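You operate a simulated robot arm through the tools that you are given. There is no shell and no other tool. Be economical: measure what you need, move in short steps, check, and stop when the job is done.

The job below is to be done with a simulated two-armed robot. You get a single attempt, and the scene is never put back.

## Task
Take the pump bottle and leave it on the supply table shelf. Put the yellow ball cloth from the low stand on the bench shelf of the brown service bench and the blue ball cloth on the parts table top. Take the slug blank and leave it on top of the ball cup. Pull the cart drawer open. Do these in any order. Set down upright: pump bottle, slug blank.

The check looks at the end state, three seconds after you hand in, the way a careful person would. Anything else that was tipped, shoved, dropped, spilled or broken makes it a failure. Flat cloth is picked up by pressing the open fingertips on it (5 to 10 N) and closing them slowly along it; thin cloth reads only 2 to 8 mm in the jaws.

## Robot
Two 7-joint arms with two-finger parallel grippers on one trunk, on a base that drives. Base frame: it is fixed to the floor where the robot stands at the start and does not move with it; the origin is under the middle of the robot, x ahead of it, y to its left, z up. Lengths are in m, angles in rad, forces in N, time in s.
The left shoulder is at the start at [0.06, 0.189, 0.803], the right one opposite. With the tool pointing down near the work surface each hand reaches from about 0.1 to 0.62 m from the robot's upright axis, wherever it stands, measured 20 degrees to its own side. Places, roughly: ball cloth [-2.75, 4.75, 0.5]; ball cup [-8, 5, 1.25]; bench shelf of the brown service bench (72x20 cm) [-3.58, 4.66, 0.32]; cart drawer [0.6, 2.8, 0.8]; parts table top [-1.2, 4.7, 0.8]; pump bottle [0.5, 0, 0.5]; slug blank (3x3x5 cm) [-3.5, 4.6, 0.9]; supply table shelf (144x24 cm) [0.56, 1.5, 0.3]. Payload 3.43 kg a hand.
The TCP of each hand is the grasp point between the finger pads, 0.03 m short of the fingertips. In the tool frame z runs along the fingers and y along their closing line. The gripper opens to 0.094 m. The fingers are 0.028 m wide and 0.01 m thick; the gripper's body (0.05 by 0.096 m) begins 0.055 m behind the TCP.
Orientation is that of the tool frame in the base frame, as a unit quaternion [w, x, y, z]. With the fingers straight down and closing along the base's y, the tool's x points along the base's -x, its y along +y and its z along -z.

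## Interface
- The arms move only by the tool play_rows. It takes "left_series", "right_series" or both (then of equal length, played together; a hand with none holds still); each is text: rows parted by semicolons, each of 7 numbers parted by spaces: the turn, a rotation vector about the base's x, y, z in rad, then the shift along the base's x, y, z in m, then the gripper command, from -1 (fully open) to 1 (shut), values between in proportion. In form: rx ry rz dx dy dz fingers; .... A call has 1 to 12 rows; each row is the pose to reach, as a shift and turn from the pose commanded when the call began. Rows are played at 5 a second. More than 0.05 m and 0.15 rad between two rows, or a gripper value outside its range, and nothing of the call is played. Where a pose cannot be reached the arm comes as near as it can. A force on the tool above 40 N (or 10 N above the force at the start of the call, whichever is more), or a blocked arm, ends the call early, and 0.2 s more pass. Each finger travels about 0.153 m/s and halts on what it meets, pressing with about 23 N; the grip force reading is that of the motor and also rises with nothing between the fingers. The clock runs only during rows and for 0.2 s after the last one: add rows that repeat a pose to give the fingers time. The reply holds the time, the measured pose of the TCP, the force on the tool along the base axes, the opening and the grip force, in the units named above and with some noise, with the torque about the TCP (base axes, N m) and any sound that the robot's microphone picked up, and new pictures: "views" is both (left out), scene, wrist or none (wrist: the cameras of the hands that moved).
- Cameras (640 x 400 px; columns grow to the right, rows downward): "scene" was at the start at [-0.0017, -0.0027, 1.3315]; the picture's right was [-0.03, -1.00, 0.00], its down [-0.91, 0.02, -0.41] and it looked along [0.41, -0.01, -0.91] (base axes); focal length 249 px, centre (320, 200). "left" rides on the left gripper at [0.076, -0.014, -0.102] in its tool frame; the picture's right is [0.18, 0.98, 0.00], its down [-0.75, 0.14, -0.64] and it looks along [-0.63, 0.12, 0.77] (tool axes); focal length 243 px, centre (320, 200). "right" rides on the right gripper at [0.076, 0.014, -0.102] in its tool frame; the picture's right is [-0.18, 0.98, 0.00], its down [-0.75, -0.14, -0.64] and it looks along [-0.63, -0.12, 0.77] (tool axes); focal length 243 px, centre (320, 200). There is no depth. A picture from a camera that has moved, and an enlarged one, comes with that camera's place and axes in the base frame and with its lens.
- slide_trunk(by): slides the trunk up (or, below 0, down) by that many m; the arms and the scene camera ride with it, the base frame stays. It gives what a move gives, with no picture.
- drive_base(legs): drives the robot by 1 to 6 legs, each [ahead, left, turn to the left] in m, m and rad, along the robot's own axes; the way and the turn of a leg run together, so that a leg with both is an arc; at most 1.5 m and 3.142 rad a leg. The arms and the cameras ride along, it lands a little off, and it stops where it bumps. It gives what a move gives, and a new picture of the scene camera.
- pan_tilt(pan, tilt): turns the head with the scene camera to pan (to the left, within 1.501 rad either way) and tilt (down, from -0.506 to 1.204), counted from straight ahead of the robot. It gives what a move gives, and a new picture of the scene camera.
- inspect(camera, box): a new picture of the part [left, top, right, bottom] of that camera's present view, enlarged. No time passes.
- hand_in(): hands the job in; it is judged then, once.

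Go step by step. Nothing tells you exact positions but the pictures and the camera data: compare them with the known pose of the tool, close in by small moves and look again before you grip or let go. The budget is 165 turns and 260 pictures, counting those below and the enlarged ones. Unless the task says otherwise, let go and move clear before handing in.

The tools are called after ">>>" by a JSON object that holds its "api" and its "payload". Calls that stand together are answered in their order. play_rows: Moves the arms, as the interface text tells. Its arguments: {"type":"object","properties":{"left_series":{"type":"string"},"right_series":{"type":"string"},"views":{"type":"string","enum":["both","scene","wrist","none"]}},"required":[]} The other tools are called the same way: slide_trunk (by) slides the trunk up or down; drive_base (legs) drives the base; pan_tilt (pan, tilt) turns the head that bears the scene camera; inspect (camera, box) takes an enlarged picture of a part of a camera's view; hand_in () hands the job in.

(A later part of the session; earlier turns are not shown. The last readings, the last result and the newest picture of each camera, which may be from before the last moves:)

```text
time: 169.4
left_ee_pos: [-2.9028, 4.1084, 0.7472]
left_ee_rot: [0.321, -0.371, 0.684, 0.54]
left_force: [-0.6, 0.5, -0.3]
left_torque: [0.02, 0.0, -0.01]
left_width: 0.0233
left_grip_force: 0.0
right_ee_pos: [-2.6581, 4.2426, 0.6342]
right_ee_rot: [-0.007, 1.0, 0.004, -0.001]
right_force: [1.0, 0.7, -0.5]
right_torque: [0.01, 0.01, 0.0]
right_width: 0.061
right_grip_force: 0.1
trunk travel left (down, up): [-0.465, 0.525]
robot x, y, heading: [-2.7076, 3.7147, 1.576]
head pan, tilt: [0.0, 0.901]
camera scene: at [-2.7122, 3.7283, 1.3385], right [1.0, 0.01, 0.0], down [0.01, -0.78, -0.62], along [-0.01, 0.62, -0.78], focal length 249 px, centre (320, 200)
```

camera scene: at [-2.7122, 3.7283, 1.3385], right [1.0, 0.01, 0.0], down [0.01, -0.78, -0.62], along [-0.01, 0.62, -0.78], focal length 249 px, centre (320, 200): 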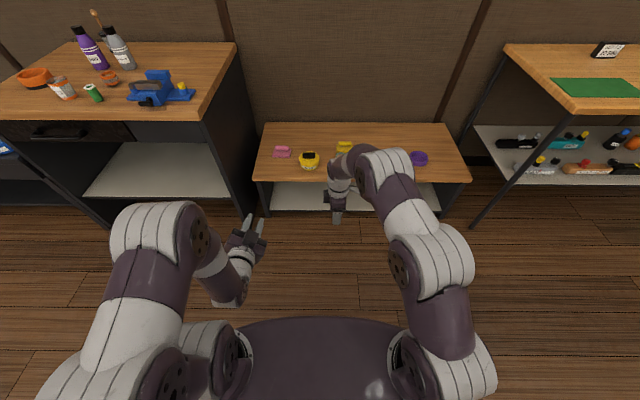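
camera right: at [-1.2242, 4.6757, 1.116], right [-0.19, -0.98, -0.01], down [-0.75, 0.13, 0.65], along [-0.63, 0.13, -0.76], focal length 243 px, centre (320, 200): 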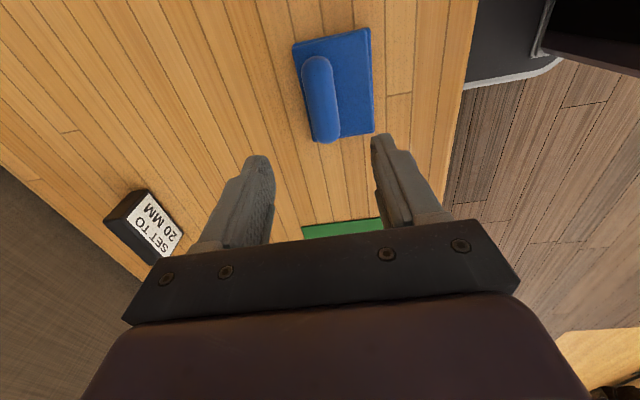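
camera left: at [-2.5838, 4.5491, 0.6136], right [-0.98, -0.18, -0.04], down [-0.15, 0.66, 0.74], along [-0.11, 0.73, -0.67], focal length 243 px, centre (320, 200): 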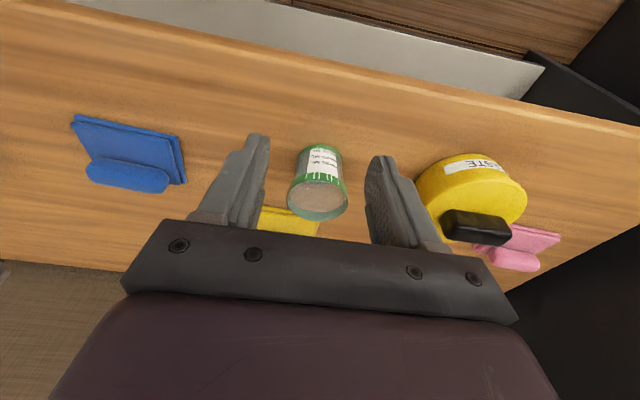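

>>> {"api": "drive_base", "payload": {"legs": [[0.53, -0.04, -0.008]]}}

>>> {"api": "play_rows", "payload": {"right_series": "0 0 0 0 0.02 -0.03 -0.3;0 0 0 0 0.04 -0.06 -0.3;0 0 0 0 0.04 -0.06 -0.3", "views": "wrist"}}

```text
time: 172.5
left_ee_pos: [-2.8605, 4.6473, 0.7471]
left_ee_rot: [0.323, -0.369, 0.685, 0.538]
left_force: [-0.5, 0.0, -0.7]
left_torque: [-0.03, 0.03, -0.01]
left_width: 0.0236
left_grip_force: 0.1
right_ee_pos: [-2.6154, 4.7799, 0.6332]
right_ee_rot: [-0.006, 1.0, 0.0, -0.001]
right_force: [0.8, -0.7, -0.5]
right_torque: [-0.05, -0.04, 0.02]
right_width: 0.0611
right_grip_force: 0.1
trunk travel left (down, up): [-0.465, 0.525]
robot x, y, heading: [-2.6722, 4.2471, 1.569]
head pan, tilt: [0.0, 0.901]
camera scene: at [-2.6738, 4.265, 1.3385], right [1.0, 0.0, 0.0], down [0.0, -0.78, -0.62], along [0.0, 0.62, -0.78], focal length 249 px, centre (320, 200)
```

scene: 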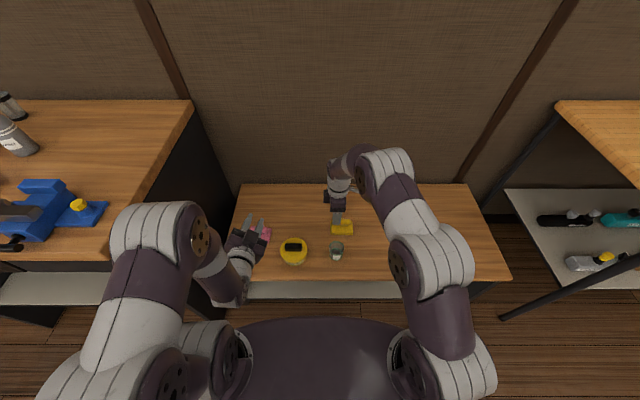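

```text
time: 173.3
left_ee_pos: [-2.8606, 4.6459, 0.7479]
left_ee_rot: [0.323, -0.369, 0.685, 0.539]
left_force: [-0.4, -0.1, -1.3]
left_torque: [0.02, -0.02, 0.0]
left_width: 0.0237
left_grip_force: 0.1
right_ee_pos: [-2.6162, 4.8198, 0.573]
right_ee_rot: [-0.006, 1.0, 0.0, -0.001]
right_force: [0.6, -0.1, -0.1]
right_torque: [-0.01, 0.0, 0.0]
right_width: 0.061
right_grip_force: 0.1
trunk travel left (down, up): [-0.465, 0.525]
robot x, y, heading: [-2.6726, 4.2497, 1.574]
head pan, tilt: [0.0, 0.901]
camera right: at [-2.5405, 4.8032, 0.6755], right [-0.18, -0.98, -0.01], down [-0.75, 0.13, 0.65], along [-0.63, 0.13, -0.76], focal length 243 px, centre (320, 200)
```

right: 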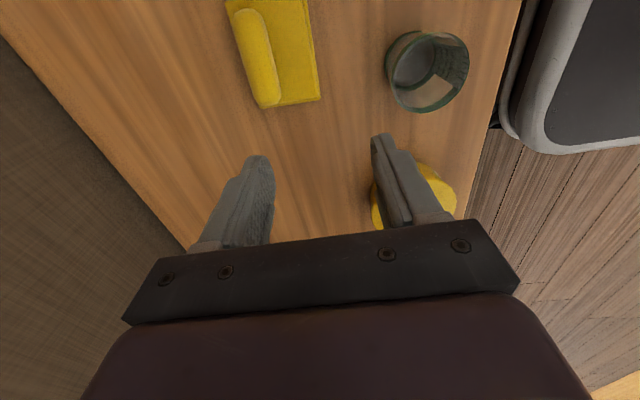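

The yellow roll is at (-2.572, 4.871). I move over it and lower, checking reach.

>>> {"api": "play_rows", "payload": {"right_series": "0 0 0 0.02 0.025 0 -0.3;0 0 0 0.044 0.05 0 -0.3;0 0 0 0.044 0.05 -0.04 -0.3;0 0 0 0.044 0.05 -0.08 -0.3;0 0 0 0.044 0.05 -0.11 -0.3;0 0 0 0.044 0.05 -0.11 -0.3", "views": "wrist"}}

```text
time: 174.7
left_ee_pos: [-2.8612, 4.6462, 0.7478]
left_ee_rot: [0.324, -0.368, 0.686, 0.538]
left_force: [-0.1, 0.0, 0.0]
left_torque: [0.0, 0.0, 0.04]
left_width: 0.0238
left_grip_force: 0.1
right_ee_pos: [-2.5689, 4.855, 0.4683]
right_ee_rot: [-0.007, 1.0, 0.0, -0.001]
right_force: [0.4, 0.0, 0.0]
right_torque: [0.0, -0.01, 0.02]
right_width: 0.0609
right_grip_force: 0.0
right hand out of reach, approached as far as the arm can: row 4, 5, 6
trunk travel left (down, up): [-0.465, 0.525]
robot x, y, heading: [-2.6727, 4.2489, 1.569]
head pan, tilt: [0.0, 0.901]
camera right: at [-2.4929, 4.8367, 0.5706], right [-0.18, -0.98, -0.01], down [-0.75, 0.13, 0.65], along [-0.63, 0.13, -0.76], focal length 243 px, centre (320, 200)
```

right: 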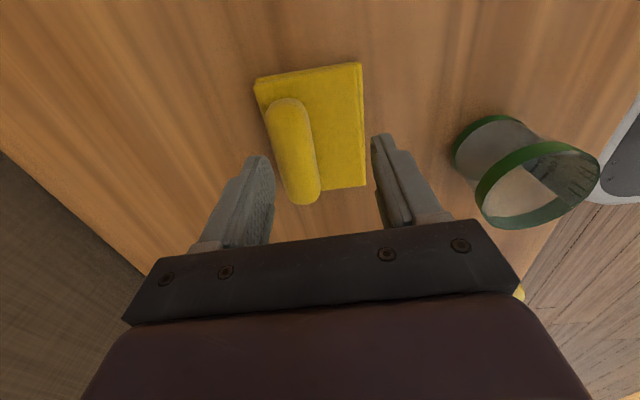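

>>> {"api": "play_rows", "payload": {"right_series": "0 0 0 0 -0.02 0.05 -0.3;0 0 0 0 -0.02 0.1 -0.3;0 0 0 0 -0.02 0.12 -0.3", "views": "none"}}

>>> {"api": "slide_trunk", "payload": {"by": -0.12}}

>>> {"api": "play_rows", "payload": {"right_series": "0 0 0 0 0.036 0 -0.3;0 0 0 0 0.036 -0.01 -0.3;0 0 0 0 0.036 -0.02 -0.3;0 0 0 0 0.036 -0.02 -0.3", "views": "wrist"}}

```text
refused: row 1 steps farther than a row can; nothing moved
```

```text
time: 175.2
left_ee_pos: [-2.8602, 4.6456, 0.7294]
left_ee_rot: [0.323, -0.367, 0.687, 0.538]
left_force: [0.5, 0.7, 0.0]
left_torque: [0.02, -0.01, -0.01]
left_width: 0.0235
left_grip_force: 0.1
right_ee_pos: [-2.5672, 4.8641, 0.4602]
right_ee_rot: [-0.021, 1.0, 0.0, -0.002]
right_force: [0.9, 0.5, 16.4]
right_torque: [0.54, 0.05, -0.06]
right_width: 0.0623
right_grip_force: 0.5
trunk travel left (down, up): [-0.447, 0.543]
robot x, y, heading: [-2.6755, 4.2486, 1.572]
head pan, tilt: [0.0, 0.901]
stopped: the force on the tool passed its limit at 52 N (the readings are from after the stop); the commanded pose is now the measured one
```

```text
time: 176.2
left_ee_pos: [-2.8614, 4.6472, 0.7296]
left_ee_rot: [0.323, -0.368, 0.686, 0.539]
left_force: [0.2, -0.1, 0.1]
left_torque: [0.01, -0.02, 0.0]
left_width: 0.0232
left_grip_force: 0.0
right_ee_pos: [-2.5616, 4.8622, 0.4533]
right_ee_rot: [-0.016, 1.0, 0.0, -0.002]
right_force: [-0.2, 0.4, 0.3]
right_torque: [0.01, -0.01, -0.02]
right_width: 0.061
right_grip_force: 0.0
right hand out of reach, approached as far as the arm can: row 1, 2, 3, 4
trunk travel left (down, up): [-0.447, 0.543]
robot x, y, heading: [-2.6717, 4.247, 1.57]
head pan, tilt: [0.0, 0.901]
camera right: at [-2.4872, 4.8437, 0.5553], right [-0.18, -0.98, -0.03], down [-0.75, 0.12, 0.65], along [-0.63, 0.14, -0.76], focal length 243 px, centre (320, 200)
```

right: 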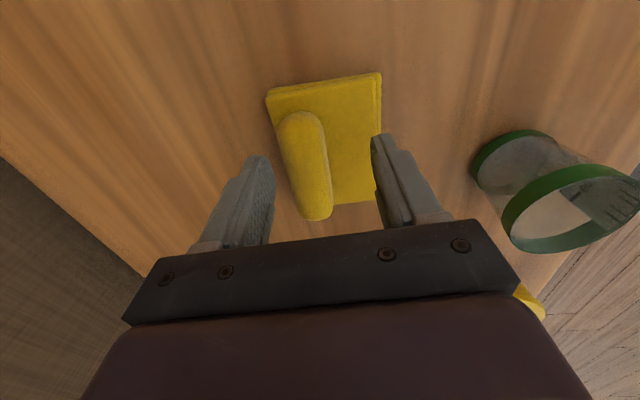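

I should step more carefully. First raise the right hand, then lower the trunk to gain reach.

>>> {"api": "play_rows", "payload": {"right_series": "0 0 0 0 -0.02 0.03 -0.3;0 0 0 0 -0.04 0.07 -0.3;0 0 0 0 -0.04 0.11 -0.3;0 0 0 0 -0.04 0.15 -0.3;0 0 0 0 -0.04 0.15 -0.3", "views": "none"}}

```text
time: 177.4
left_ee_pos: [-2.8597, 4.647, 0.7292]
left_ee_rot: [0.323, -0.368, 0.686, 0.538]
left_force: [-0.3, 0.3, -0.9]
left_torque: [-0.03, 0.03, 0.01]
left_width: 0.0236
left_grip_force: 0.1
right_ee_pos: [-2.5641, 4.8217, 0.6043]
right_ee_rot: [-0.016, 1.0, 0.0, -0.002]
right_force: [0.0, -0.7, 1.1]
right_torque: [-0.02, 0.02, 0.04]
right_width: 0.061
right_grip_force: 0.0
trunk travel left (down, up): [-0.447, 0.543]
robot x, y, heading: [-2.6766, 4.2464, 1.568]
head pan, tilt: [0.0, 0.901]
```

>>> {"api": "slide_trunk", "payload": {"by": -0.11}}

>>> {"api": "play_rows", "payload": {"right_series": "0.03 0 0 -0.003 0.03 0 -0.3;0.03 0 0 -0.004 0.05 0 -0.3;0.03 0 0 -0.004 0.05 -0.02 -0.3;0.03 0 0 -0.004 0.05 -0.03 -0.3;0.03 0 0 -0.004 0.05 -0.03 -0.3", "views": "wrist"}}

```text
time: 178.9
left_ee_pos: [-2.8591, 4.6466, 0.6185]
left_ee_rot: [0.324, -0.368, 0.686, 0.538]
left_force: [0.6, 0.8, 0.1]
left_torque: [0.01, -0.01, -0.02]
left_width: 0.0235
left_grip_force: 0.0
right_ee_pos: [-2.5651, 4.822, 0.4938]
right_ee_rot: [-0.016, 1.0, 0.0, -0.002]
right_force: [-0.2, -0.7, 0.2]
right_torque: [-0.02, -0.05, -0.03]
right_width: 0.061
right_grip_force: 0.1
trunk travel left (down, up): [-0.337, 0.653]
robot x, y, heading: [-2.6718, 4.2455, 1.572]
head pan, tilt: [0.0, 0.901]
```

```text
time: 180.1
left_ee_pos: [-2.8604, 4.6474, 0.6188]
left_ee_rot: [0.323, -0.369, 0.685, 0.538]
left_force: [0.3, -0.2, -0.9]
left_torque: [-0.02, 0.0, 0.03]
left_width: 0.0236
left_grip_force: 0.1
right_ee_pos: [-2.5681, 4.8713, 0.4647]
right_ee_rot: [-0.031, 1.0, 0.0, -0.001]
right_force: [1.0, -0.3, 0.4]
right_torque: [0.01, 0.02, 0.0]
right_width: 0.061
right_grip_force: 0.0
trunk travel left (down, up): [-0.337, 0.653]
robot x, y, heading: [-2.6725, 4.2531, 1.571]
head pan, tilt: [0.0, 0.901]
camera right: at [-2.4918, 4.8503, 0.5655], right [-0.18, -0.98, -0.06], down [-0.75, 0.1, 0.65], along [-0.63, 0.17, -0.76], focal length 243 px, centre (320, 200)
```

right: 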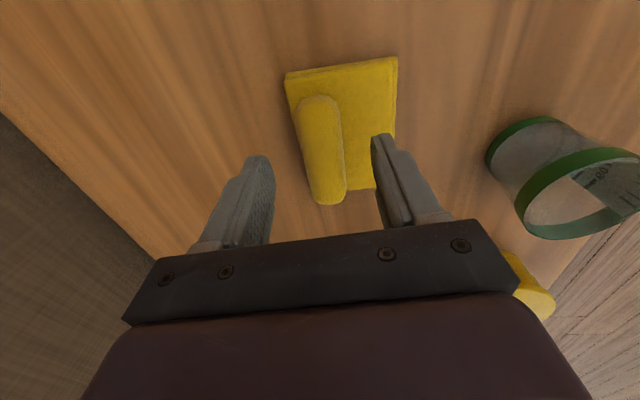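

>>> {"api": "play_rows", "payload": {"right_series": "-0.06 0 0 0 0.001 -0.01 -0.3;-0.06 0 0 0 0.001 -0.02 -0.3;-0.06 0 0 0 0.001 -0.026 -0.3;-0.06 0 0 0 0.001 -0.029 -0.3;-0.06 0 0 0 0.001 -0.029 -0.3", "views": "wrist"}}

```text
time: 181.3
left_ee_pos: [-2.8594, 4.6476, 0.6185]
left_ee_rot: [0.323, -0.369, 0.685, 0.539]
left_force: [-0.2, 0.0, -0.2]
left_torque: [0.0, 0.03, 0.02]
left_width: 0.0233
left_grip_force: 0.1
right_ee_pos: [-2.5673, 4.8676, 0.4348]
right_ee_rot: [-0.001, 1.0, 0.001, -0.002]
right_force: [0.2, 0.9, 1.1]
right_torque: [0.0, 0.01, -0.03]
right_width: 0.0611
right_grip_force: 0.2
right hand out of reach, approached as far as the arm can: row 1, 2, 3, 4, 5
trunk travel left (down, up): [-0.337, 0.653]
robot x, y, heading: [-2.6729, 4.2482, 1.569]
head pan, tilt: [0.0, 0.901]
camera right: at [-2.4915, 4.8509, 0.5375], right [-0.18, -0.98, 0.0], down [-0.75, 0.14, 0.65], along [-0.63, 0.12, -0.76], focal length 243 px, centre (320, 200)
```

right: 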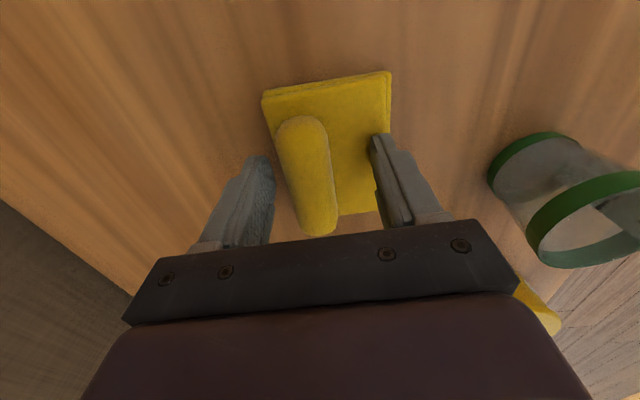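

>>> {"api": "play_rows", "payload": {"right_series": "0 0 0 0 0 -0.001 -0.2;0 0 0 0 0 -0.001 -0.05;0 0 0 0 0 -0.001 0.1;0 0 0 0 0 -0.001 0.25;0 0 0 0 0 -0.001 0.4;0 0 0 0 0 -0.001 0.55;0 0 0 0 0 -0.001 0.7;0 0 0 0 0 -0.001 0.9;0 0 0 0 0 -0.001 0.9", "views": "none"}}

>>> {"api": "play_rows", "payload": {"right_series": "0 0 0 0 0 0.01 0.9;0 0 0 0 -0.005 0.04 0.9;0 0 0 0 -0.01 0.08 0.9;0 0 0 0 -0.02 0.12 0.9;0 0 0 0 -0.02 0.12 0.9", "views": "both"}}

```text
time: 183.3
left_ee_pos: [-2.8589, 4.6472, 0.6202]
left_ee_rot: [0.323, -0.368, 0.686, 0.538]
left_force: [0.6, 0.9, -0.2]
left_torque: [0.01, -0.02, -0.03]
left_width: 0.0235
left_grip_force: 0.0
right_ee_pos: [-2.5669, 4.8675, 0.4344]
right_ee_rot: [0.0, 1.0, 0.0, -0.001]
right_force: [0.7, 0.1, 0.1]
right_torque: [0.03, 0.06, 0.02]
right_width: 0.0313
right_grip_force: 23.4
trunk travel left (down, up): [-0.337, 0.653]
robot x, y, heading: [-2.6735, 4.2497, 1.567]
head pan, tilt: [0.0, 0.901]
```

```text
time: 184.5
left_ee_pos: [-2.8594, 4.6474, 0.619]
left_ee_rot: [0.323, -0.369, 0.685, 0.539]
left_force: [0.9, 0.9, 0.6]
left_torque: [0.03, -0.02, 0.01]
left_width: 0.0237
left_grip_force: 0.1
right_ee_pos: [-2.5673, 4.8436, 0.5532]
right_ee_rot: [-0.001, 1.0, 0.0, -0.002]
right_force: [0.6, 0.5, -0.4]
right_torque: [0.03, -0.01, 0.02]
right_width: 0.0312
right_grip_force: 22.9
right hand out of reach, approached as far as the arm can: row 4, 5
trunk travel left (down, up): [-0.337, 0.653]
robot x, y, heading: [-2.673, 4.2486, 1.575]
head pan, tilt: [0.0, 0.901]
camera scene: at [-2.6737, 4.2645, 1.21], right [1.0, 0.0, 0.0], down [0.0, -0.78, -0.62], along [0.0, 0.62, -0.78], focal length 249 px, centre (320, 200)
camera right: at [-2.4912, 4.8283, 0.6553], right [-0.18, -0.98, 0.0], down [-0.75, 0.14, 0.65], along [-0.63, 0.12, -0.76], focal length 243 px, centre (320, 200)
```

scene: 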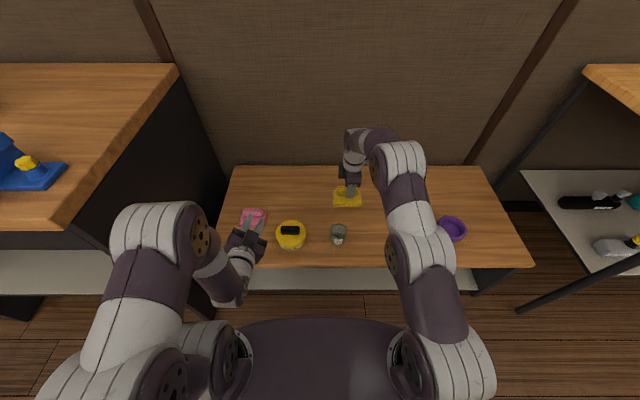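
right: 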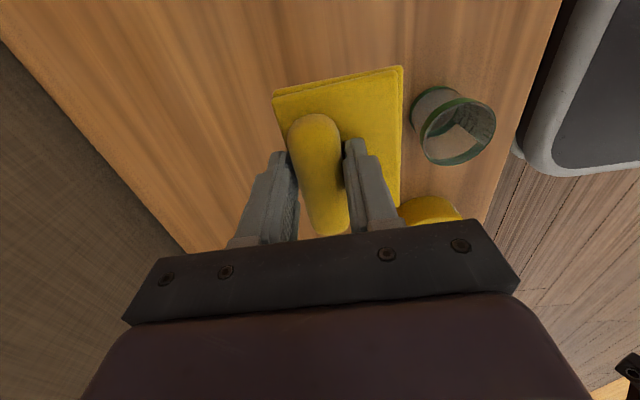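

Yellow cloth is held. I raise the trunk a bit, back out, then shift left to face the service bench.

>>> {"api": "slide_trunk", "payload": {"by": 0.12}}

>>> {"api": "drive_base", "payload": {"legs": [[-0.75, 0, 0], [0, 0.8, 0]]}}

>>> {"api": "slide_trunk", "payload": {"by": -0.3}}

>>> {"api": "pan_tilt", "payload": {"pan": 0, "tilt": 0.4}}

```text
time: 186.0
left_ee_pos: [-2.8599, 4.6464, 0.7395]
left_ee_rot: [0.324, -0.368, 0.686, 0.538]
left_force: [-0.4, 0.7, -1.0]
left_torque: [0.0, 0.05, 0.01]
left_width: 0.0236
left_grip_force: 0.1
right_ee_pos: [-2.5672, 4.8448, 0.6715]
right_ee_rot: [-0.001, 1.0, 0.0, -0.002]
right_force: [0.0, 0.1, -0.1]
right_torque: [-0.02, -0.02, 0.02]
right_width: 0.0311
right_grip_force: 23.2
trunk travel left (down, up): [-0.457, 0.533]
robot x, y, heading: [-2.6731, 4.251, 1.57]
head pan, tilt: [0.0, 0.901]
```

```text
time: 194.0
left_ee_pos: [-3.6678, 3.885, 0.7388]
left_ee_rot: [0.322, -0.371, 0.684, 0.539]
left_force: [0.3, 0.5, 0.2]
left_torque: [0.0, 0.01, 0.03]
left_width: 0.0235
left_grip_force: 0.0
right_ee_pos: [-3.3759, 4.0848, 0.6715]
right_ee_rot: [-0.001, 1.0, 0.005, -0.002]
right_force: [-0.6, 0.5, -0.7]
right_torque: [0.0, -0.04, -0.01]
right_width: 0.0268
right_grip_force: 22.6
trunk travel left (down, up): [-0.457, 0.533]
robot x, y, heading: [-3.4745, 3.4876, 1.578]
head pan, tilt: [0.0, 0.901]
camera scene: at [-3.4779, 3.5049, 1.33], right [1.0, 0.01, 0.0], down [0.01, -0.78, -0.62], along [-0.01, 0.62, -0.78], focal length 249 px, centre (320, 200)
```

scene: 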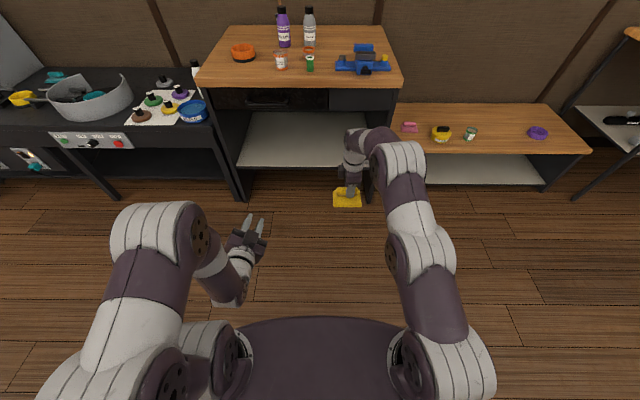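

```text
time: 197.0
left_ee_pos: [-3.6689, 3.8846, 0.438]
left_ee_rot: [0.322, -0.371, 0.684, 0.539]
left_force: [0.3, 0.0, -0.2]
left_torque: [0.0, 0.04, -0.02]
left_width: 0.0231
left_grip_force: 0.0
right_ee_pos: [-3.3764, 4.085, 0.3727]
right_ee_rot: [-0.001, 1.0, 0.005, -0.002]
right_force: [0.1, 0.4, -0.3]
right_torque: [0.03, -0.03, 0.02]
right_width: 0.0272
right_grip_force: 23.1
trunk travel left (down, up): [-0.157, 0.833]
robot x, y, heading: [-3.474, 3.4887, 1.579]
head pan, tilt: [0.0, 0.901]
```

```text
time: 197.9
left_ee_pos: [-3.6674, 3.884, 0.4388]
left_ee_rot: [0.321, -0.371, 0.684, 0.54]
left_force: [0.8, 0.0, 0.3]
left_torque: [0.01, 0.0, 0.05]
left_width: 0.0235
left_grip_force: 0.1
right_ee_pos: [-3.3763, 4.0852, 0.3714]
right_ee_rot: [-0.001, 1.0, 0.005, -0.001]
right_force: [-1.0, -0.4, -0.4]
right_torque: [-0.01, 0.0, 0.0]
right_width: 0.0267
right_grip_force: 23.1
trunk travel left (down, up): [-0.157, 0.833]
robot x, y, heading: [-3.4756, 3.494, 1.579]
head pan, tilt: [0.0, 0.4]
camera scene: at [-3.4776, 3.522, 1.073], right [1.0, 0.01, 0.0], down [0.0, -0.39, -0.92], along [-0.01, 0.92, -0.39], focal length 249 px, centre (320, 200)
```

scene: 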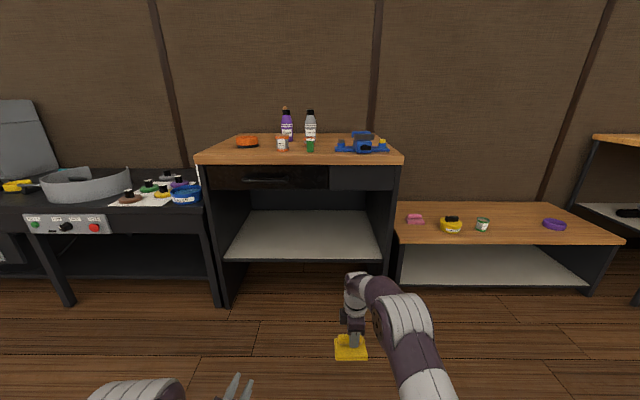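

The bench shelf is empty, front edge y≈4.54, opening between z≈0.33 and 0.72. I'll turn the right hand back so it closes along x, then pitch it forward for reaching under the bench.

>>> {"api": "play_rows", "payload": {"right_series": "0 0 -0.14 0 0 0.01 0.9;0 0 -0.28 0 0 0.02 0.9;0 0 -0.42 0 0 0.03 0.9;0 0 -0.56 0 -0.01 0.03 0.9;0 0 -0.7 0 -0.02 0.03 0.9;0 0 -0.84 0 -0.03 0.03 0.9;0 0 -0.98 0 -0.04 0.03 0.9;0 0 -1.12 0 -0.05 0.03 0.9;0 0 -1.26 0 -0.06 0.03 0.9;0 0 -1.4 0 -0.07 0.03 0.9;0 0 -1.5 0 -0.08 0.03 0.9;0 0 -1.57 0 -0.08 0.03 0.9", "views": "none"}}

>>> {"api": "play_rows", "payload": {"right_series": "0.13 0 0 0 0 0.02 0.9;0.26 0 0 0 0.01 0.04 0.9;0.39 0 0 0 0.02 0.06 0.9;0.52 0 0 0 0.03 0.08 0.9;0.65 0 0 0 0.04 0.1 0.9;0.75 0 0 0 0.05 0.12 0.9;0.75 0 0 0 0.05 0.12 0.9", "views": "wrist"}}

```text
time: 200.5
left_ee_pos: [-3.6659, 3.8849, 0.4378]
left_ee_rot: [0.32, -0.371, 0.684, 0.54]
left_force: [-0.1, 0.3, 0.1]
left_torque: [0.01, -0.03, -0.01]
left_width: 0.0234
left_grip_force: 0.1
right_ee_pos: [-3.3765, 4.0054, 0.4024]
right_ee_rot: [-0.002, 0.71, -0.704, 0.0]
right_force: [0.0, -0.6, 0.2]
right_torque: [0.01, 0.03, 0.0]
right_width: 0.0267
right_grip_force: 22.6
right hand out of reach, approached as far as the arm can: row 1, 2, 3
trunk travel left (down, up): [-0.157, 0.833]
robot x, y, heading: [-3.4759, 3.4882, 1.585]
head pan, tilt: [0.0, 0.4]
```

```text
time: 202.1
left_ee_pos: [-3.6671, 3.8853, 0.44]
left_ee_rot: [0.32, -0.371, 0.684, 0.54]
left_force: [0.0, 0.5, 0.1]
left_torque: [-0.03, -0.03, -0.02]
left_width: 0.0234
left_grip_force: 0.1
right_ee_pos: [-3.3758, 4.0567, 0.5227]
right_ee_rot: [-0.263, 0.66, -0.654, -0.26]
right_force: [-0.3, -1.2, -0.2]
right_torque: [-0.04, 0.0, 0.02]
right_width: 0.0266
right_grip_force: 23.2
trunk travel left (down, up): [-0.157, 0.833]
robot x, y, heading: [-3.4765, 3.4902, 1.582]
head pan, tilt: [0.0, 0.4]
camera right: at [-3.3906, 3.9286, 0.5446], right [-0.98, 0.13, 0.12], down [0.13, 0.11, 0.99], along [0.11, 0.99, -0.12], focal length 243 px, centre (320, 200)
```

right: 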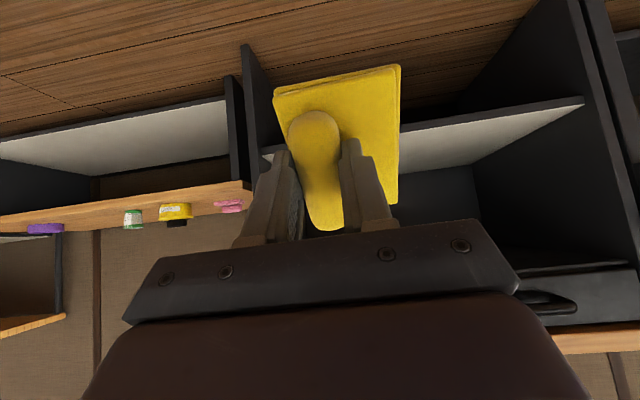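

>>> {"api": "slide_trunk", "payload": {"by": -0.09}}

>>> {"api": "drive_base", "payload": {"legs": [[0.3, 0.1, -0.01]]}}

>>> {"api": "play_rows", "payload": {"right_series": "0 0 0 0 0 0 0.9", "views": "wrist"}}

```text
time: 203.3
left_ee_pos: [-3.6672, 3.8853, 0.3505]
left_ee_rot: [0.321, -0.371, 0.684, 0.54]
left_force: [0.3, -1.0, 0.4]
left_torque: [-0.02, -0.03, 0.01]
left_width: 0.0236
left_grip_force: 0.0
right_ee_pos: [-3.3748, 4.0552, 0.4318]
right_ee_rot: [-0.263, 0.661, -0.654, -0.258]
right_force: [0.5, -0.4, 0.2]
right_torque: [0.0, 0.03, 0.0]
right_width: 0.0268
right_grip_force: 22.5
trunk travel left (down, up): [-0.067, 0.923]
robot x, y, heading: [-3.4739, 3.4887, 1.581]
head pan, tilt: [0.0, 0.4]
```

```text
time: 205.5
left_ee_pos: [-3.7638, 4.1871, 0.3491]
left_ee_rot: [0.324, -0.368, 0.686, 0.538]
left_force: [-0.3, 0.1, 0.6]
left_torque: [-0.04, -0.02, -0.01]
left_width: 0.0236
left_grip_force: 0.0
right_ee_pos: [-3.4718, 4.3548, 0.4311]
right_ee_rot: [-0.263, 0.658, -0.656, -0.258]
right_force: [1.2, -0.2, -0.5]
right_torque: [-0.06, -0.01, -0.01]
right_width: 0.027
right_grip_force: 23.4
trunk travel left (down, up): [-0.067, 0.923]
robot x, y, heading: [-3.5765, 3.7908, 1.567]
head pan, tilt: [0.0, 0.4]
camera scene: at [-3.5778, 3.8221, 0.9831], right [1.0, 0.0, 0.0], down [0.0, -0.39, -0.92], along [0.0, 0.92, -0.39], focal length 249 px, centre (320, 200)
```

scene: 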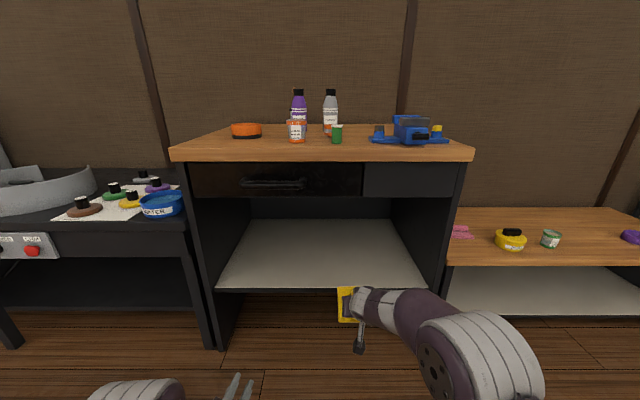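

```text
time: 205.9
left_ee_pos: [-3.7648, 4.1873, 0.3493]
left_ee_rot: [0.323, -0.368, 0.686, 0.538]
left_force: [-0.4, -0.5, 0.5]
left_torque: [0.02, 0.01, 0.01]
left_width: 0.0237
left_grip_force: 0.0
right_ee_pos: [-3.4707, 4.3555, 0.4314]
right_ee_rot: [-0.264, 0.657, -0.657, -0.257]
right_force: [0.1, 0.7, -0.2]
right_torque: [-0.03, -0.02, -0.01]
right_width: 0.0269
right_grip_force: 22.5
trunk travel left (down, up): [-0.067, 0.923]
robot x, y, heading: [-3.5782, 3.7911, 1.576]
head pan, tilt: [0.0, 0.4]
camera right: at [-3.4871, 4.2279, 0.4543], right [-0.98, 0.14, 0.12], down [0.13, 0.11, 0.98], along [0.12, 0.98, -0.13], focal length 243 px, centre (320, 200)
```

right: 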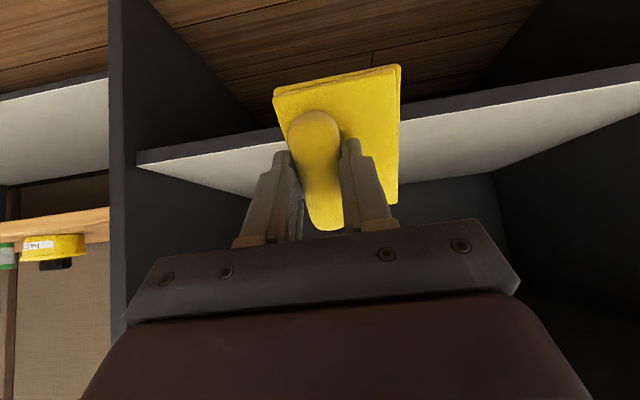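

>>> {"api": "play_rows", "payload": {"right_series": "0 0 0 0 0.04 -0.01 0.9;0 0 0 0 0.08 -0.01 0.9;0 0 0 0 0.08 -0.01 0.9", "views": "none"}}

>>> {"api": "drive_base", "payload": {"legs": [[0.2, 0, 0]]}}

>>> {"api": "play_rows", "payload": {"right_series": "0 0 0 0 0 0 0.9", "views": "wrist"}}

```text
time: 206.7
left_ee_pos: [-3.765, 4.1873, 0.3485]
left_ee_rot: [0.323, -0.368, 0.686, 0.538]
left_force: [0.7, 0.0, -0.2]
left_torque: [0.0, -0.02, 0.02]
left_width: 0.0237
left_grip_force: 0.0
right_ee_pos: [-3.4702, 4.4353, 0.422]
right_ee_rot: [-0.264, 0.658, -0.657, -0.258]
right_force: [0.1, 0.0, -0.2]
right_torque: [-0.01, 0.0, 0.05]
right_width: 0.0269
right_grip_force: 23.0
trunk travel left (down, up): [-0.067, 0.923]
robot x, y, heading: [-3.5761, 3.7932, 1.57]
head pan, tilt: [0.0, 0.4]
```

```text
time: 208.3
left_ee_pos: [-3.7632, 4.3879, 0.3492]
left_ee_rot: [0.324, -0.368, 0.686, 0.538]
left_force: [0.2, 1.0, -0.4]
left_torque: [0.02, -0.04, -0.02]
left_width: 0.0236
left_grip_force: 0.0
right_ee_pos: [-3.4704, 4.6343, 0.4213]
right_ee_rot: [0.264, -0.657, 0.658, 0.257]
right_force: [0.1, -0.1, -0.9]
right_torque: [0.02, 0.02, 0.04]
right_width: 0.0268
right_grip_force: 22.9
trunk travel left (down, up): [-0.067, 0.923]
robot x, y, heading: [-3.5729, 3.99, 1.57]
head pan, tilt: [0.0, 0.4]
camera scene: at [-3.5777, 4.0219, 0.9831], right [1.0, 0.0, 0.0], down [0.0, -0.39, -0.92], along [0.0, 0.92, -0.39], focal length 249 px, centre (320, 200)
```

scene: 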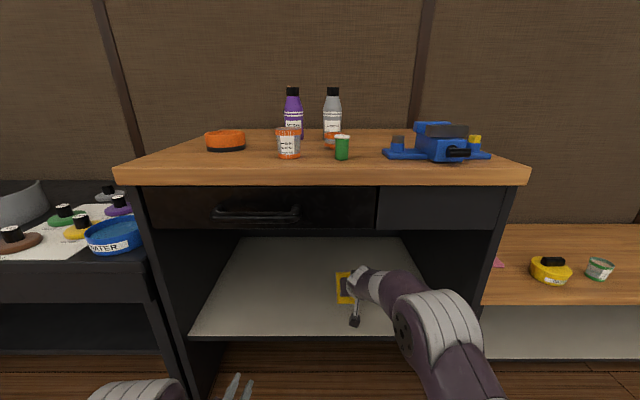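

```text
time: 208.7
left_ee_pos: [-3.7624, 4.3873, 0.3479]
left_ee_rot: [0.324, -0.367, 0.687, 0.538]
left_force: [0.3, 0.4, -0.9]
left_torque: [0.01, 0.02, 0.03]
left_width: 0.0236
left_grip_force: 0.1
right_ee_pos: [-3.4694, 4.6339, 0.4214]
right_ee_rot: [0.263, -0.657, 0.658, 0.257]
right_force: [0.2, 0.8, -1.3]
right_torque: [-0.01, -0.03, 0.03]
right_width: 0.0268
right_grip_force: 23.1
trunk travel left (down, up): [-0.067, 0.923]
robot x, y, heading: [-3.5735, 3.9864, 1.571]
head pan, tilt: [0.0, 0.4]
camera right: at [-3.4856, 4.5078, 0.4443], right [-0.98, 0.14, 0.12], down [0.13, 0.11, 0.98], along [0.12, 0.98, -0.13], focal length 243 px, centre (320, 200)
```

right: 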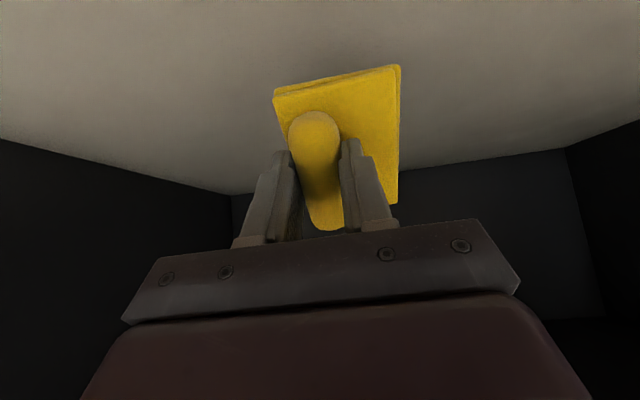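

The hand is under the bench with the cloth above the shelf. I go 5 cm further in and lower.

>>> {"api": "play_rows", "payload": {"right_series": "0 0 0 0 0.025 0 0.9;0 0 0 0 0.05 -0.01 0.9;0 0 0 0 0.05 -0.02 0.9;0 0 0 0 0.05 -0.03 0.9;0 0 0 0 0.05 -0.035 0.9;0 0 0 0 0.05 -0.04 0.9;0 0 0 0 0.05 -0.045 0.9;0 0 0 0 0.05 -0.05 0.9", "views": "wrist"}}

```text
time: 210.4
left_ee_pos: [-3.7627, 4.3867, 0.3492]
left_ee_rot: [0.323, -0.368, 0.685, 0.539]
left_force: [-0.2, 0.3, -0.1]
left_torque: [0.01, -0.02, -0.02]
left_width: 0.0234
left_grip_force: 0.0
right_ee_pos: [-3.4699, 4.6893, 0.386]
right_ee_rot: [-0.27, 0.654, -0.654, -0.267]
right_force: [-0.1, 1.9, 13.6]
right_torque: [0.14, -0.02, -0.02]
right_width: 0.0271
right_grip_force: 23.2
trunk travel left (down, up): [-0.067, 0.923]
robot x, y, heading: [-3.5728, 3.9888, 1.57]
head pan, tilt: [0.0, 0.4]
stopped in row 8 (right hand): the force on the tool passed its limit at 44 N (the readings are from after the stop); the commanded pose is now the measured one
camera right: at [-3.4857, 4.5618, 0.4057], right [-0.98, 0.13, 0.12], down [0.14, 0.08, 0.99], along [0.12, 0.99, -0.1], focal length 243 px, centre (320, 200)
```

right: 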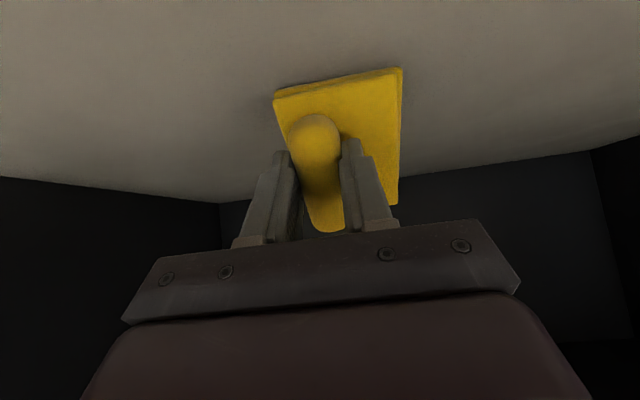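

The near edge touches the shelf. I open the fingers gently so the cloth settles flat.

>>> {"api": "play_rows", "payload": {"right_series": "0 0 0 0 0 -0.002 0.7;0 0 0 0 0 -0.002 0.4;0 0 0 0 0 -0.002 0.2;0 0 0 0 0 -0.002 0.0;0 0 0 0 0 -0.002 -0.2;0 0 0 0 0 -0.002 -0.3;0 0 0 0 0 -0.002 -0.3", "views": "wrist"}}

```text
time: 212.0
left_ee_pos: [-3.7641, 4.3888, 0.3486]
left_ee_rot: [0.324, -0.367, 0.687, 0.537]
left_force: [0.4, -0.8, 0.2]
left_torque: [0.0, -0.03, 0.01]
left_width: 0.0235
left_grip_force: 0.1
right_ee_pos: [-3.4697, 4.689, 0.3796]
right_ee_rot: [0.268, -0.654, 0.656, 0.263]
right_force: [0.2, 0.3, 0.2]
right_torque: [-0.04, 0.02, -0.01]
right_width: 0.0612
right_grip_force: 0.0
trunk travel left (down, up): [-0.067, 0.923]
robot x, y, heading: [-3.5772, 3.9915, 1.57]
head pan, tilt: [0.0, 0.4]
camera right: at [-3.4855, 4.5608, 0.4003], right [-0.98, 0.14, 0.12], down [0.14, 0.09, 0.99], along [0.12, 0.99, -0.11], focal length 243 px, centre (320, 200)
```

right: 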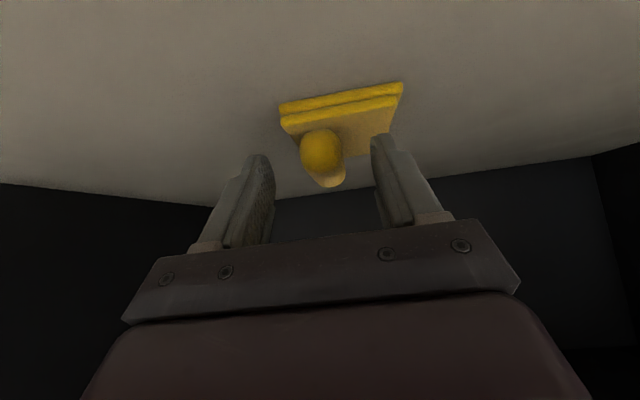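

The cloth lies flat but its centre is around y≈4.73, deep relative to the shelf centre 4.66. I'll re-grip the roll and bring it about 6 cm forward.

>>> {"api": "play_rows", "payload": {"right_series": "0 0 0 0 0.012 -0.01 -0.3;0 0 0 0 0.02 -0.018 -0.3;0 0 0 0 0.02 -0.022 -0.3;0 0 0 0 0.02 -0.022 -0.3", "views": "wrist"}}

```text
time: 213.0
left_ee_pos: [-3.7628, 4.3875, 0.3496]
left_ee_rot: [0.324, -0.367, 0.686, 0.539]
left_force: [0.0, -0.2, 0.4]
left_torque: [0.01, -0.02, 0.01]
left_width: 0.0235
left_grip_force: 0.0
right_ee_pos: [-3.4703, 4.7122, 0.368]
right_ee_rot: [0.274, -0.651, 0.654, 0.273]
right_force: [0.1, 2.1, 14.7]
right_torque: [0.24, 0.45, -0.05]
right_width: 0.061
right_grip_force: 0.0
trunk travel left (down, up): [-0.067, 0.923]
robot x, y, heading: [-3.5735, 3.9876, 1.571]
head pan, tilt: [0.0, 0.4]
stopped in row 4 (right hand): the force on the tool passed its limit at 41 N (the readings are from after the stop); the commanded pose is now the measured one
camera right: at [-3.4862, 4.5842, 0.387], right [-0.98, 0.13, 0.13], down [0.14, 0.07, 0.99], along [0.12, 0.99, -0.09], focal length 243 px, centre (320, 200)
```

right: 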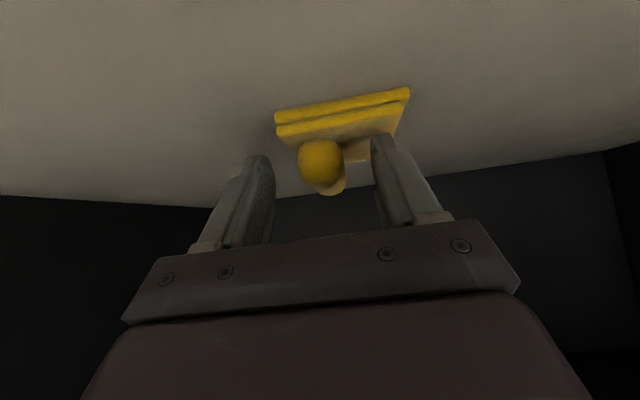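

>>> {"api": "play_rows", "payload": {"right_series": "0 0 0 0 0 0.003 -0.1;0 0 0 0 0 0.003 0.1;0 0 0 0 0 0.003 0.3;0 0 0 0 0 0.003 0.5;0 0 0 0 0 0.003 0.7;0 0 0 0 0 0.003 0.9;0 0 0 0 0 0.003 0.9", "views": "none"}}

>>> {"api": "play_rows", "payload": {"right_series": "0 0 0 0 0 0.012 0.9;0 0 0 0 0 0.025 0.9;0 0 0 0 0 0.025 0.9", "views": "wrist"}}

```text
time: 214.6
left_ee_pos: [-3.7622, 4.3865, 0.3502]
left_ee_rot: [0.324, -0.367, 0.685, 0.539]
left_force: [0.5, 0.0, 0.1]
left_torque: [-0.02, 0.02, -0.03]
left_width: 0.0233
left_grip_force: 0.0
right_ee_pos: [-3.4683, 4.7101, 0.3697]
right_ee_rot: [0.273, -0.652, 0.654, 0.27]
right_force: [9.9, -0.8, 18.4]
right_torque: [0.41, 0.02, -0.23]
right_width: 0.027
right_grip_force: 22.6
trunk travel left (down, up): [-0.067, 0.923]
robot x, y, heading: [-3.5744, 3.9887, 1.569]
head pan, tilt: [0.0, 0.4]
```

```text
time: 215.4
left_ee_pos: [-3.7636, 4.3876, 0.3481]
left_ee_rot: [0.324, -0.367, 0.687, 0.537]
left_force: [0.0, 0.4, 0.3]
left_torque: [0.06, 0.02, 0.04]
left_width: 0.0237
left_grip_force: 0.1
right_ee_pos: [-3.4709, 4.7103, 0.3921]
right_ee_rot: [0.271, -0.653, 0.655, 0.268]
right_force: [0.1, -0.8, -0.1]
right_torque: [-0.03, 0.0, -0.02]
right_width: 0.0269
right_grip_force: 23.5
trunk travel left (down, up): [-0.067, 0.923]
robot x, y, heading: [-3.5768, 3.9893, 1.569]
head pan, tilt: [0.0, 0.4]
camera right: at [-3.4862, 4.583, 0.4108], right [-0.98, 0.13, 0.13], down [0.14, 0.08, 0.99], along [0.12, 0.99, -0.1], focal length 243 px, centre (320, 200)
```

right: 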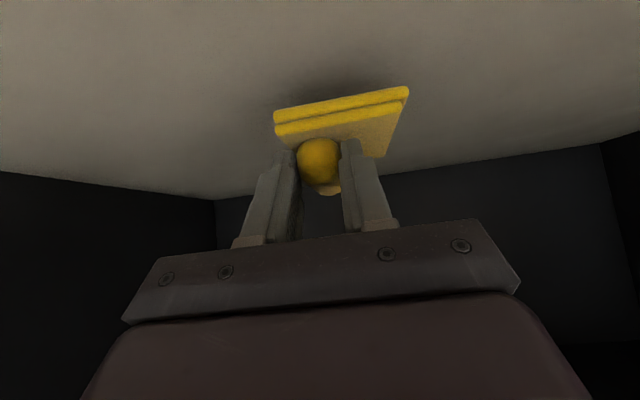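

Gripped and lifted level. Now back 8 cm and set it down.

>>> {"api": "play_rows", "payload": {"right_series": "0 0 0 0 -0.04 0 0.9;0 0 0 0 -0.08 0 0.9;0 0 0 0 -0.08 -0.01 0.9;0 0 0 0 -0.08 -0.017 0.9;0 0 0 0 -0.08 -0.021 0.9;0 0 0 0 -0.08 -0.021 0.5;0 0 0 0 -0.08 -0.021 0.1;0 0 0 0 -0.08 -0.021 -0.3;0 0 0 0 -0.08 -0.021 -0.3", "views": "none"}}

>>> {"api": "play_rows", "payload": {"right_series": "0 0 0 0 -0.01 0.03 -0.3;0 0 0 0 -0.03 0.06 -0.3;0 0 0 0 -0.07 0.08 -0.3;0 0 0 0 -0.11 0.08 -0.3", "views": "both"}}

```text
time: 217.4
left_ee_pos: [-3.7634, 4.3883, 0.3488]
left_ee_rot: [0.325, -0.367, 0.686, 0.537]
left_force: [-1.2, -0.1, -0.6]
left_torque: [-0.02, 0.05, 0.02]
left_width: 0.0233
left_grip_force: 0.0
right_ee_pos: [-3.4704, 4.6308, 0.3718]
right_ee_rot: [0.271, -0.652, 0.655, 0.269]
right_force: [-0.3, 0.7, 0.2]
right_torque: [-0.02, 0.03, 0.0]
right_width: 0.0609
right_grip_force: 0.1
trunk travel left (down, up): [-0.067, 0.923]
robot x, y, heading: [-3.5734, 3.9894, 1.57]
head pan, tilt: [0.0, 0.4]
```

```text
time: 218.4
left_ee_pos: [-3.7624, 4.3867, 0.3496]
left_ee_rot: [0.323, -0.367, 0.687, 0.538]
left_force: [0.0, 0.3, 0.1]
left_torque: [0.0, 0.02, -0.03]
left_width: 0.0237
left_grip_force: 0.0
right_ee_pos: [-3.4683, 4.5202, 0.4507]
right_ee_rot: [0.272, -0.652, 0.654, 0.269]
right_force: [-1.1, 0.3, 0.1]
right_torque: [0.03, 0.02, 0.01]
right_width: 0.0611
right_grip_force: 0.1
trunk travel left (down, up): [-0.067, 0.923]
robot x, y, heading: [-3.5783, 3.9883, 1.572]
head pan, tilt: [0.0, 0.4]
camera scene: at [-3.5777, 4.0219, 0.983], right [1.0, 0.0, 0.0], down [0.0, -0.39, -0.92], along [0.0, 0.92, -0.39], focal length 249 px, centre (320, 200)
camera right: at [-3.4842, 4.3927, 0.4697], right [-0.98, 0.13, 0.13], down [0.14, 0.08, 0.99], along [0.12, 0.99, -0.1], focal length 243 px, centre (320, 200)
```

scene: 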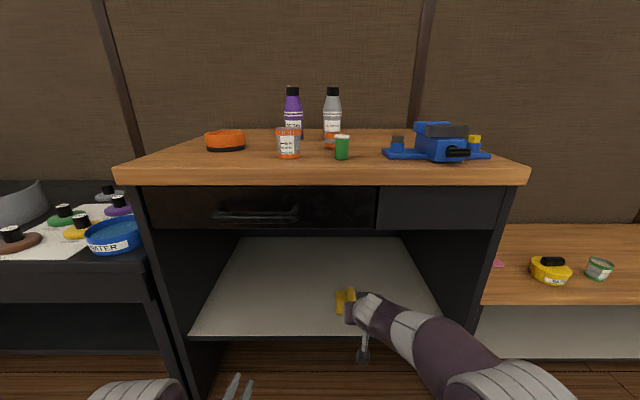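
right: 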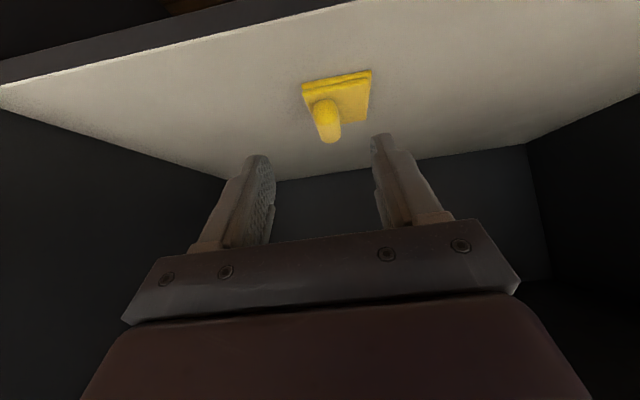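

The yellow cloth is centred on the bench shelf (y≈4.67). Now I back out and raise up to examine the bench top for the slug blank.

>>> {"api": "drive_base", "payload": {"legs": [[-0.45, 0, 0]]}}

>>> {"api": "slide_trunk", "payload": {"by": 0.4}}

>>> {"api": "slide_trunk", "payload": {"by": 0.2}}

>>> {"api": "pan_tilt", "payload": {"pan": 0, "tilt": 0.65}}

>>> {"api": "inspect", "payload": {"camera": "scene", "box": [200, 90, 456, 250]}}

```text
time: 221.1
left_ee_pos: [-3.7656, 3.9347, 0.3493]
left_ee_rot: [0.324, -0.367, 0.687, 0.537]
left_force: [-0.3, 0.1, 0.6]
left_torque: [0.0, -0.03, -0.02]
left_width: 0.0235
left_grip_force: 0.1
right_ee_pos: [-3.4684, 4.0669, 0.451]
right_ee_rot: [0.271, -0.652, 0.655, 0.268]
right_force: [-0.4, 1.1, -0.5]
right_torque: [0.02, -0.04, -0.02]
right_width: 0.0611
right_grip_force: 0.1
trunk travel left (down, up): [-0.067, 0.923]
robot x, y, heading: [-3.5794, 3.5391, 1.567]
head pan, tilt: [0.0, 0.4]
camera scene: at [-3.5786, 3.5689, 0.9831], right [1.0, 0.0, 0.0], down [0.0, -0.39, -0.92], along [0.0, 0.92, -0.39], focal length 249 px, centre (320, 200)
```

scene: 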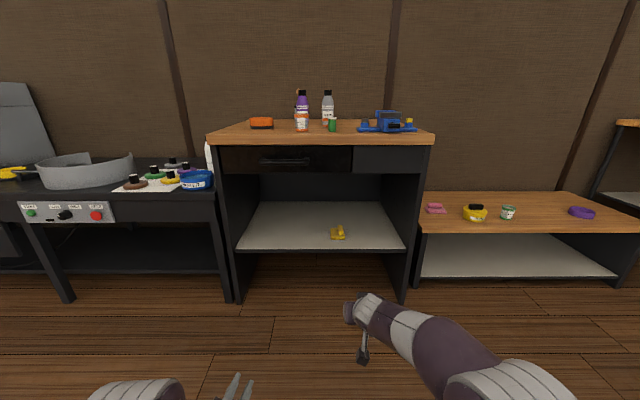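

```text
time: 225.0
left_ee_pos: [-3.7635, 3.9344, 0.7486]
left_ee_rot: [0.324, -0.367, 0.687, 0.537]
left_force: [0.3, -0.6, -0.6]
left_torque: [0.01, 0.03, 0.02]
left_width: 0.0235
left_grip_force: 0.1
right_ee_pos: [-3.4685, 4.0687, 0.8497]
right_ee_rot: [0.271, -0.652, 0.655, 0.268]
right_force: [0.4, 0.1, 0.2]
right_torque: [-0.01, 0.03, 0.03]
right_width: 0.0608
right_grip_force: 0.0
trunk travel left (down, up): [-0.467, 0.523]
robot x, y, heading: [-3.5775, 3.5331, 1.564]
head pan, tilt: [0.0, 0.4]
```

```text
time: 227.1
left_ee_pos: [-3.7638, 3.9342, 0.9484]
left_ee_rot: [0.325, -0.367, 0.687, 0.537]
left_force: [-0.3, 0.3, 0.3]
left_torque: [0.0, 0.04, 0.0]
left_width: 0.0234
left_grip_force: 0.0
right_ee_pos: [-3.4691, 4.0675, 1.0505]
right_ee_rot: [0.271, -0.652, 0.655, 0.269]
right_force: [-0.2, -0.3, 0.0]
right_torque: [-0.01, -0.02, 0.0]
right_width: 0.0615
right_grip_force: 0.1
trunk travel left (down, up): [-0.667, 0.323]
robot x, y, heading: [-3.5759, 3.5347, 1.567]
head pan, tilt: [0.0, 0.4]
```

```text
time: 227.9
left_ee_pos: [-3.7648, 3.9358, 0.9495]
left_ee_rot: [0.324, -0.367, 0.687, 0.537]
left_force: [0.1, 0.4, 0.4]
left_torque: [0.0, -0.02, -0.01]
left_width: 0.0234
left_grip_force: 0.1
right_ee_pos: [-3.4692, 4.0681, 1.0516]
right_ee_rot: [0.272, -0.652, 0.655, 0.268]
right_force: [0.4, -0.2, -0.5]
right_torque: [-0.01, 0.0, 0.0]
right_width: 0.0611
right_grip_force: 0.1
trunk travel left (down, up): [-0.667, 0.323]
robot x, y, heading: [-3.5784, 3.5372, 1.567]
head pan, tilt: [0.0, 0.649]
camera scene: at [-3.5787, 3.5631, 1.5606], right [1.0, 0.0, 0.0], down [0.0, -0.6, -0.8], along [0.0, 0.8, -0.6], focal length 249 px, centre (320, 200)
```

scene: 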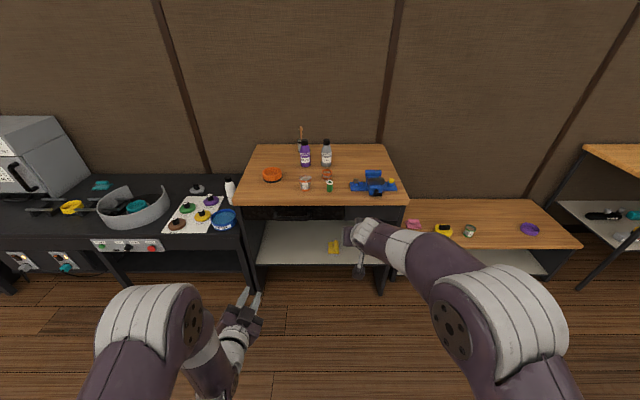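

```text
2.50 times, centred on (328, 170) of scene
camera zoom: at [-3.5787, 3.5631, 1.5606], right [1.0, 0.0, 0.0], down [0.0, -0.6, -0.8], along [0.0, 0.8, -0.6], focal length 623 px, centre (300, 275)
```

zoom: 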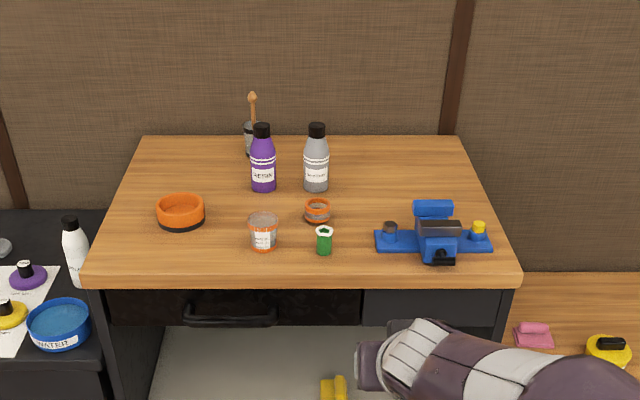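

>>> {"api": "inspect", "payload": {"camera": "scene", "box": [296, 160, 408, 230]}}

```text
5.71 times, centred on (352, 195) of scene
camera zoom: at [-3.5787, 3.5631, 1.5606], right [1.0, 0.0, 0.0], down [0.0, -0.6, -0.8], along [0.0, 0.8, -0.6], focal length 1424 px, centre (137, 229)
```

zoom: 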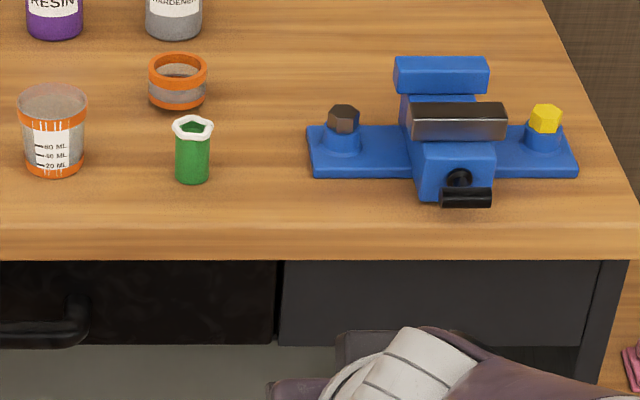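

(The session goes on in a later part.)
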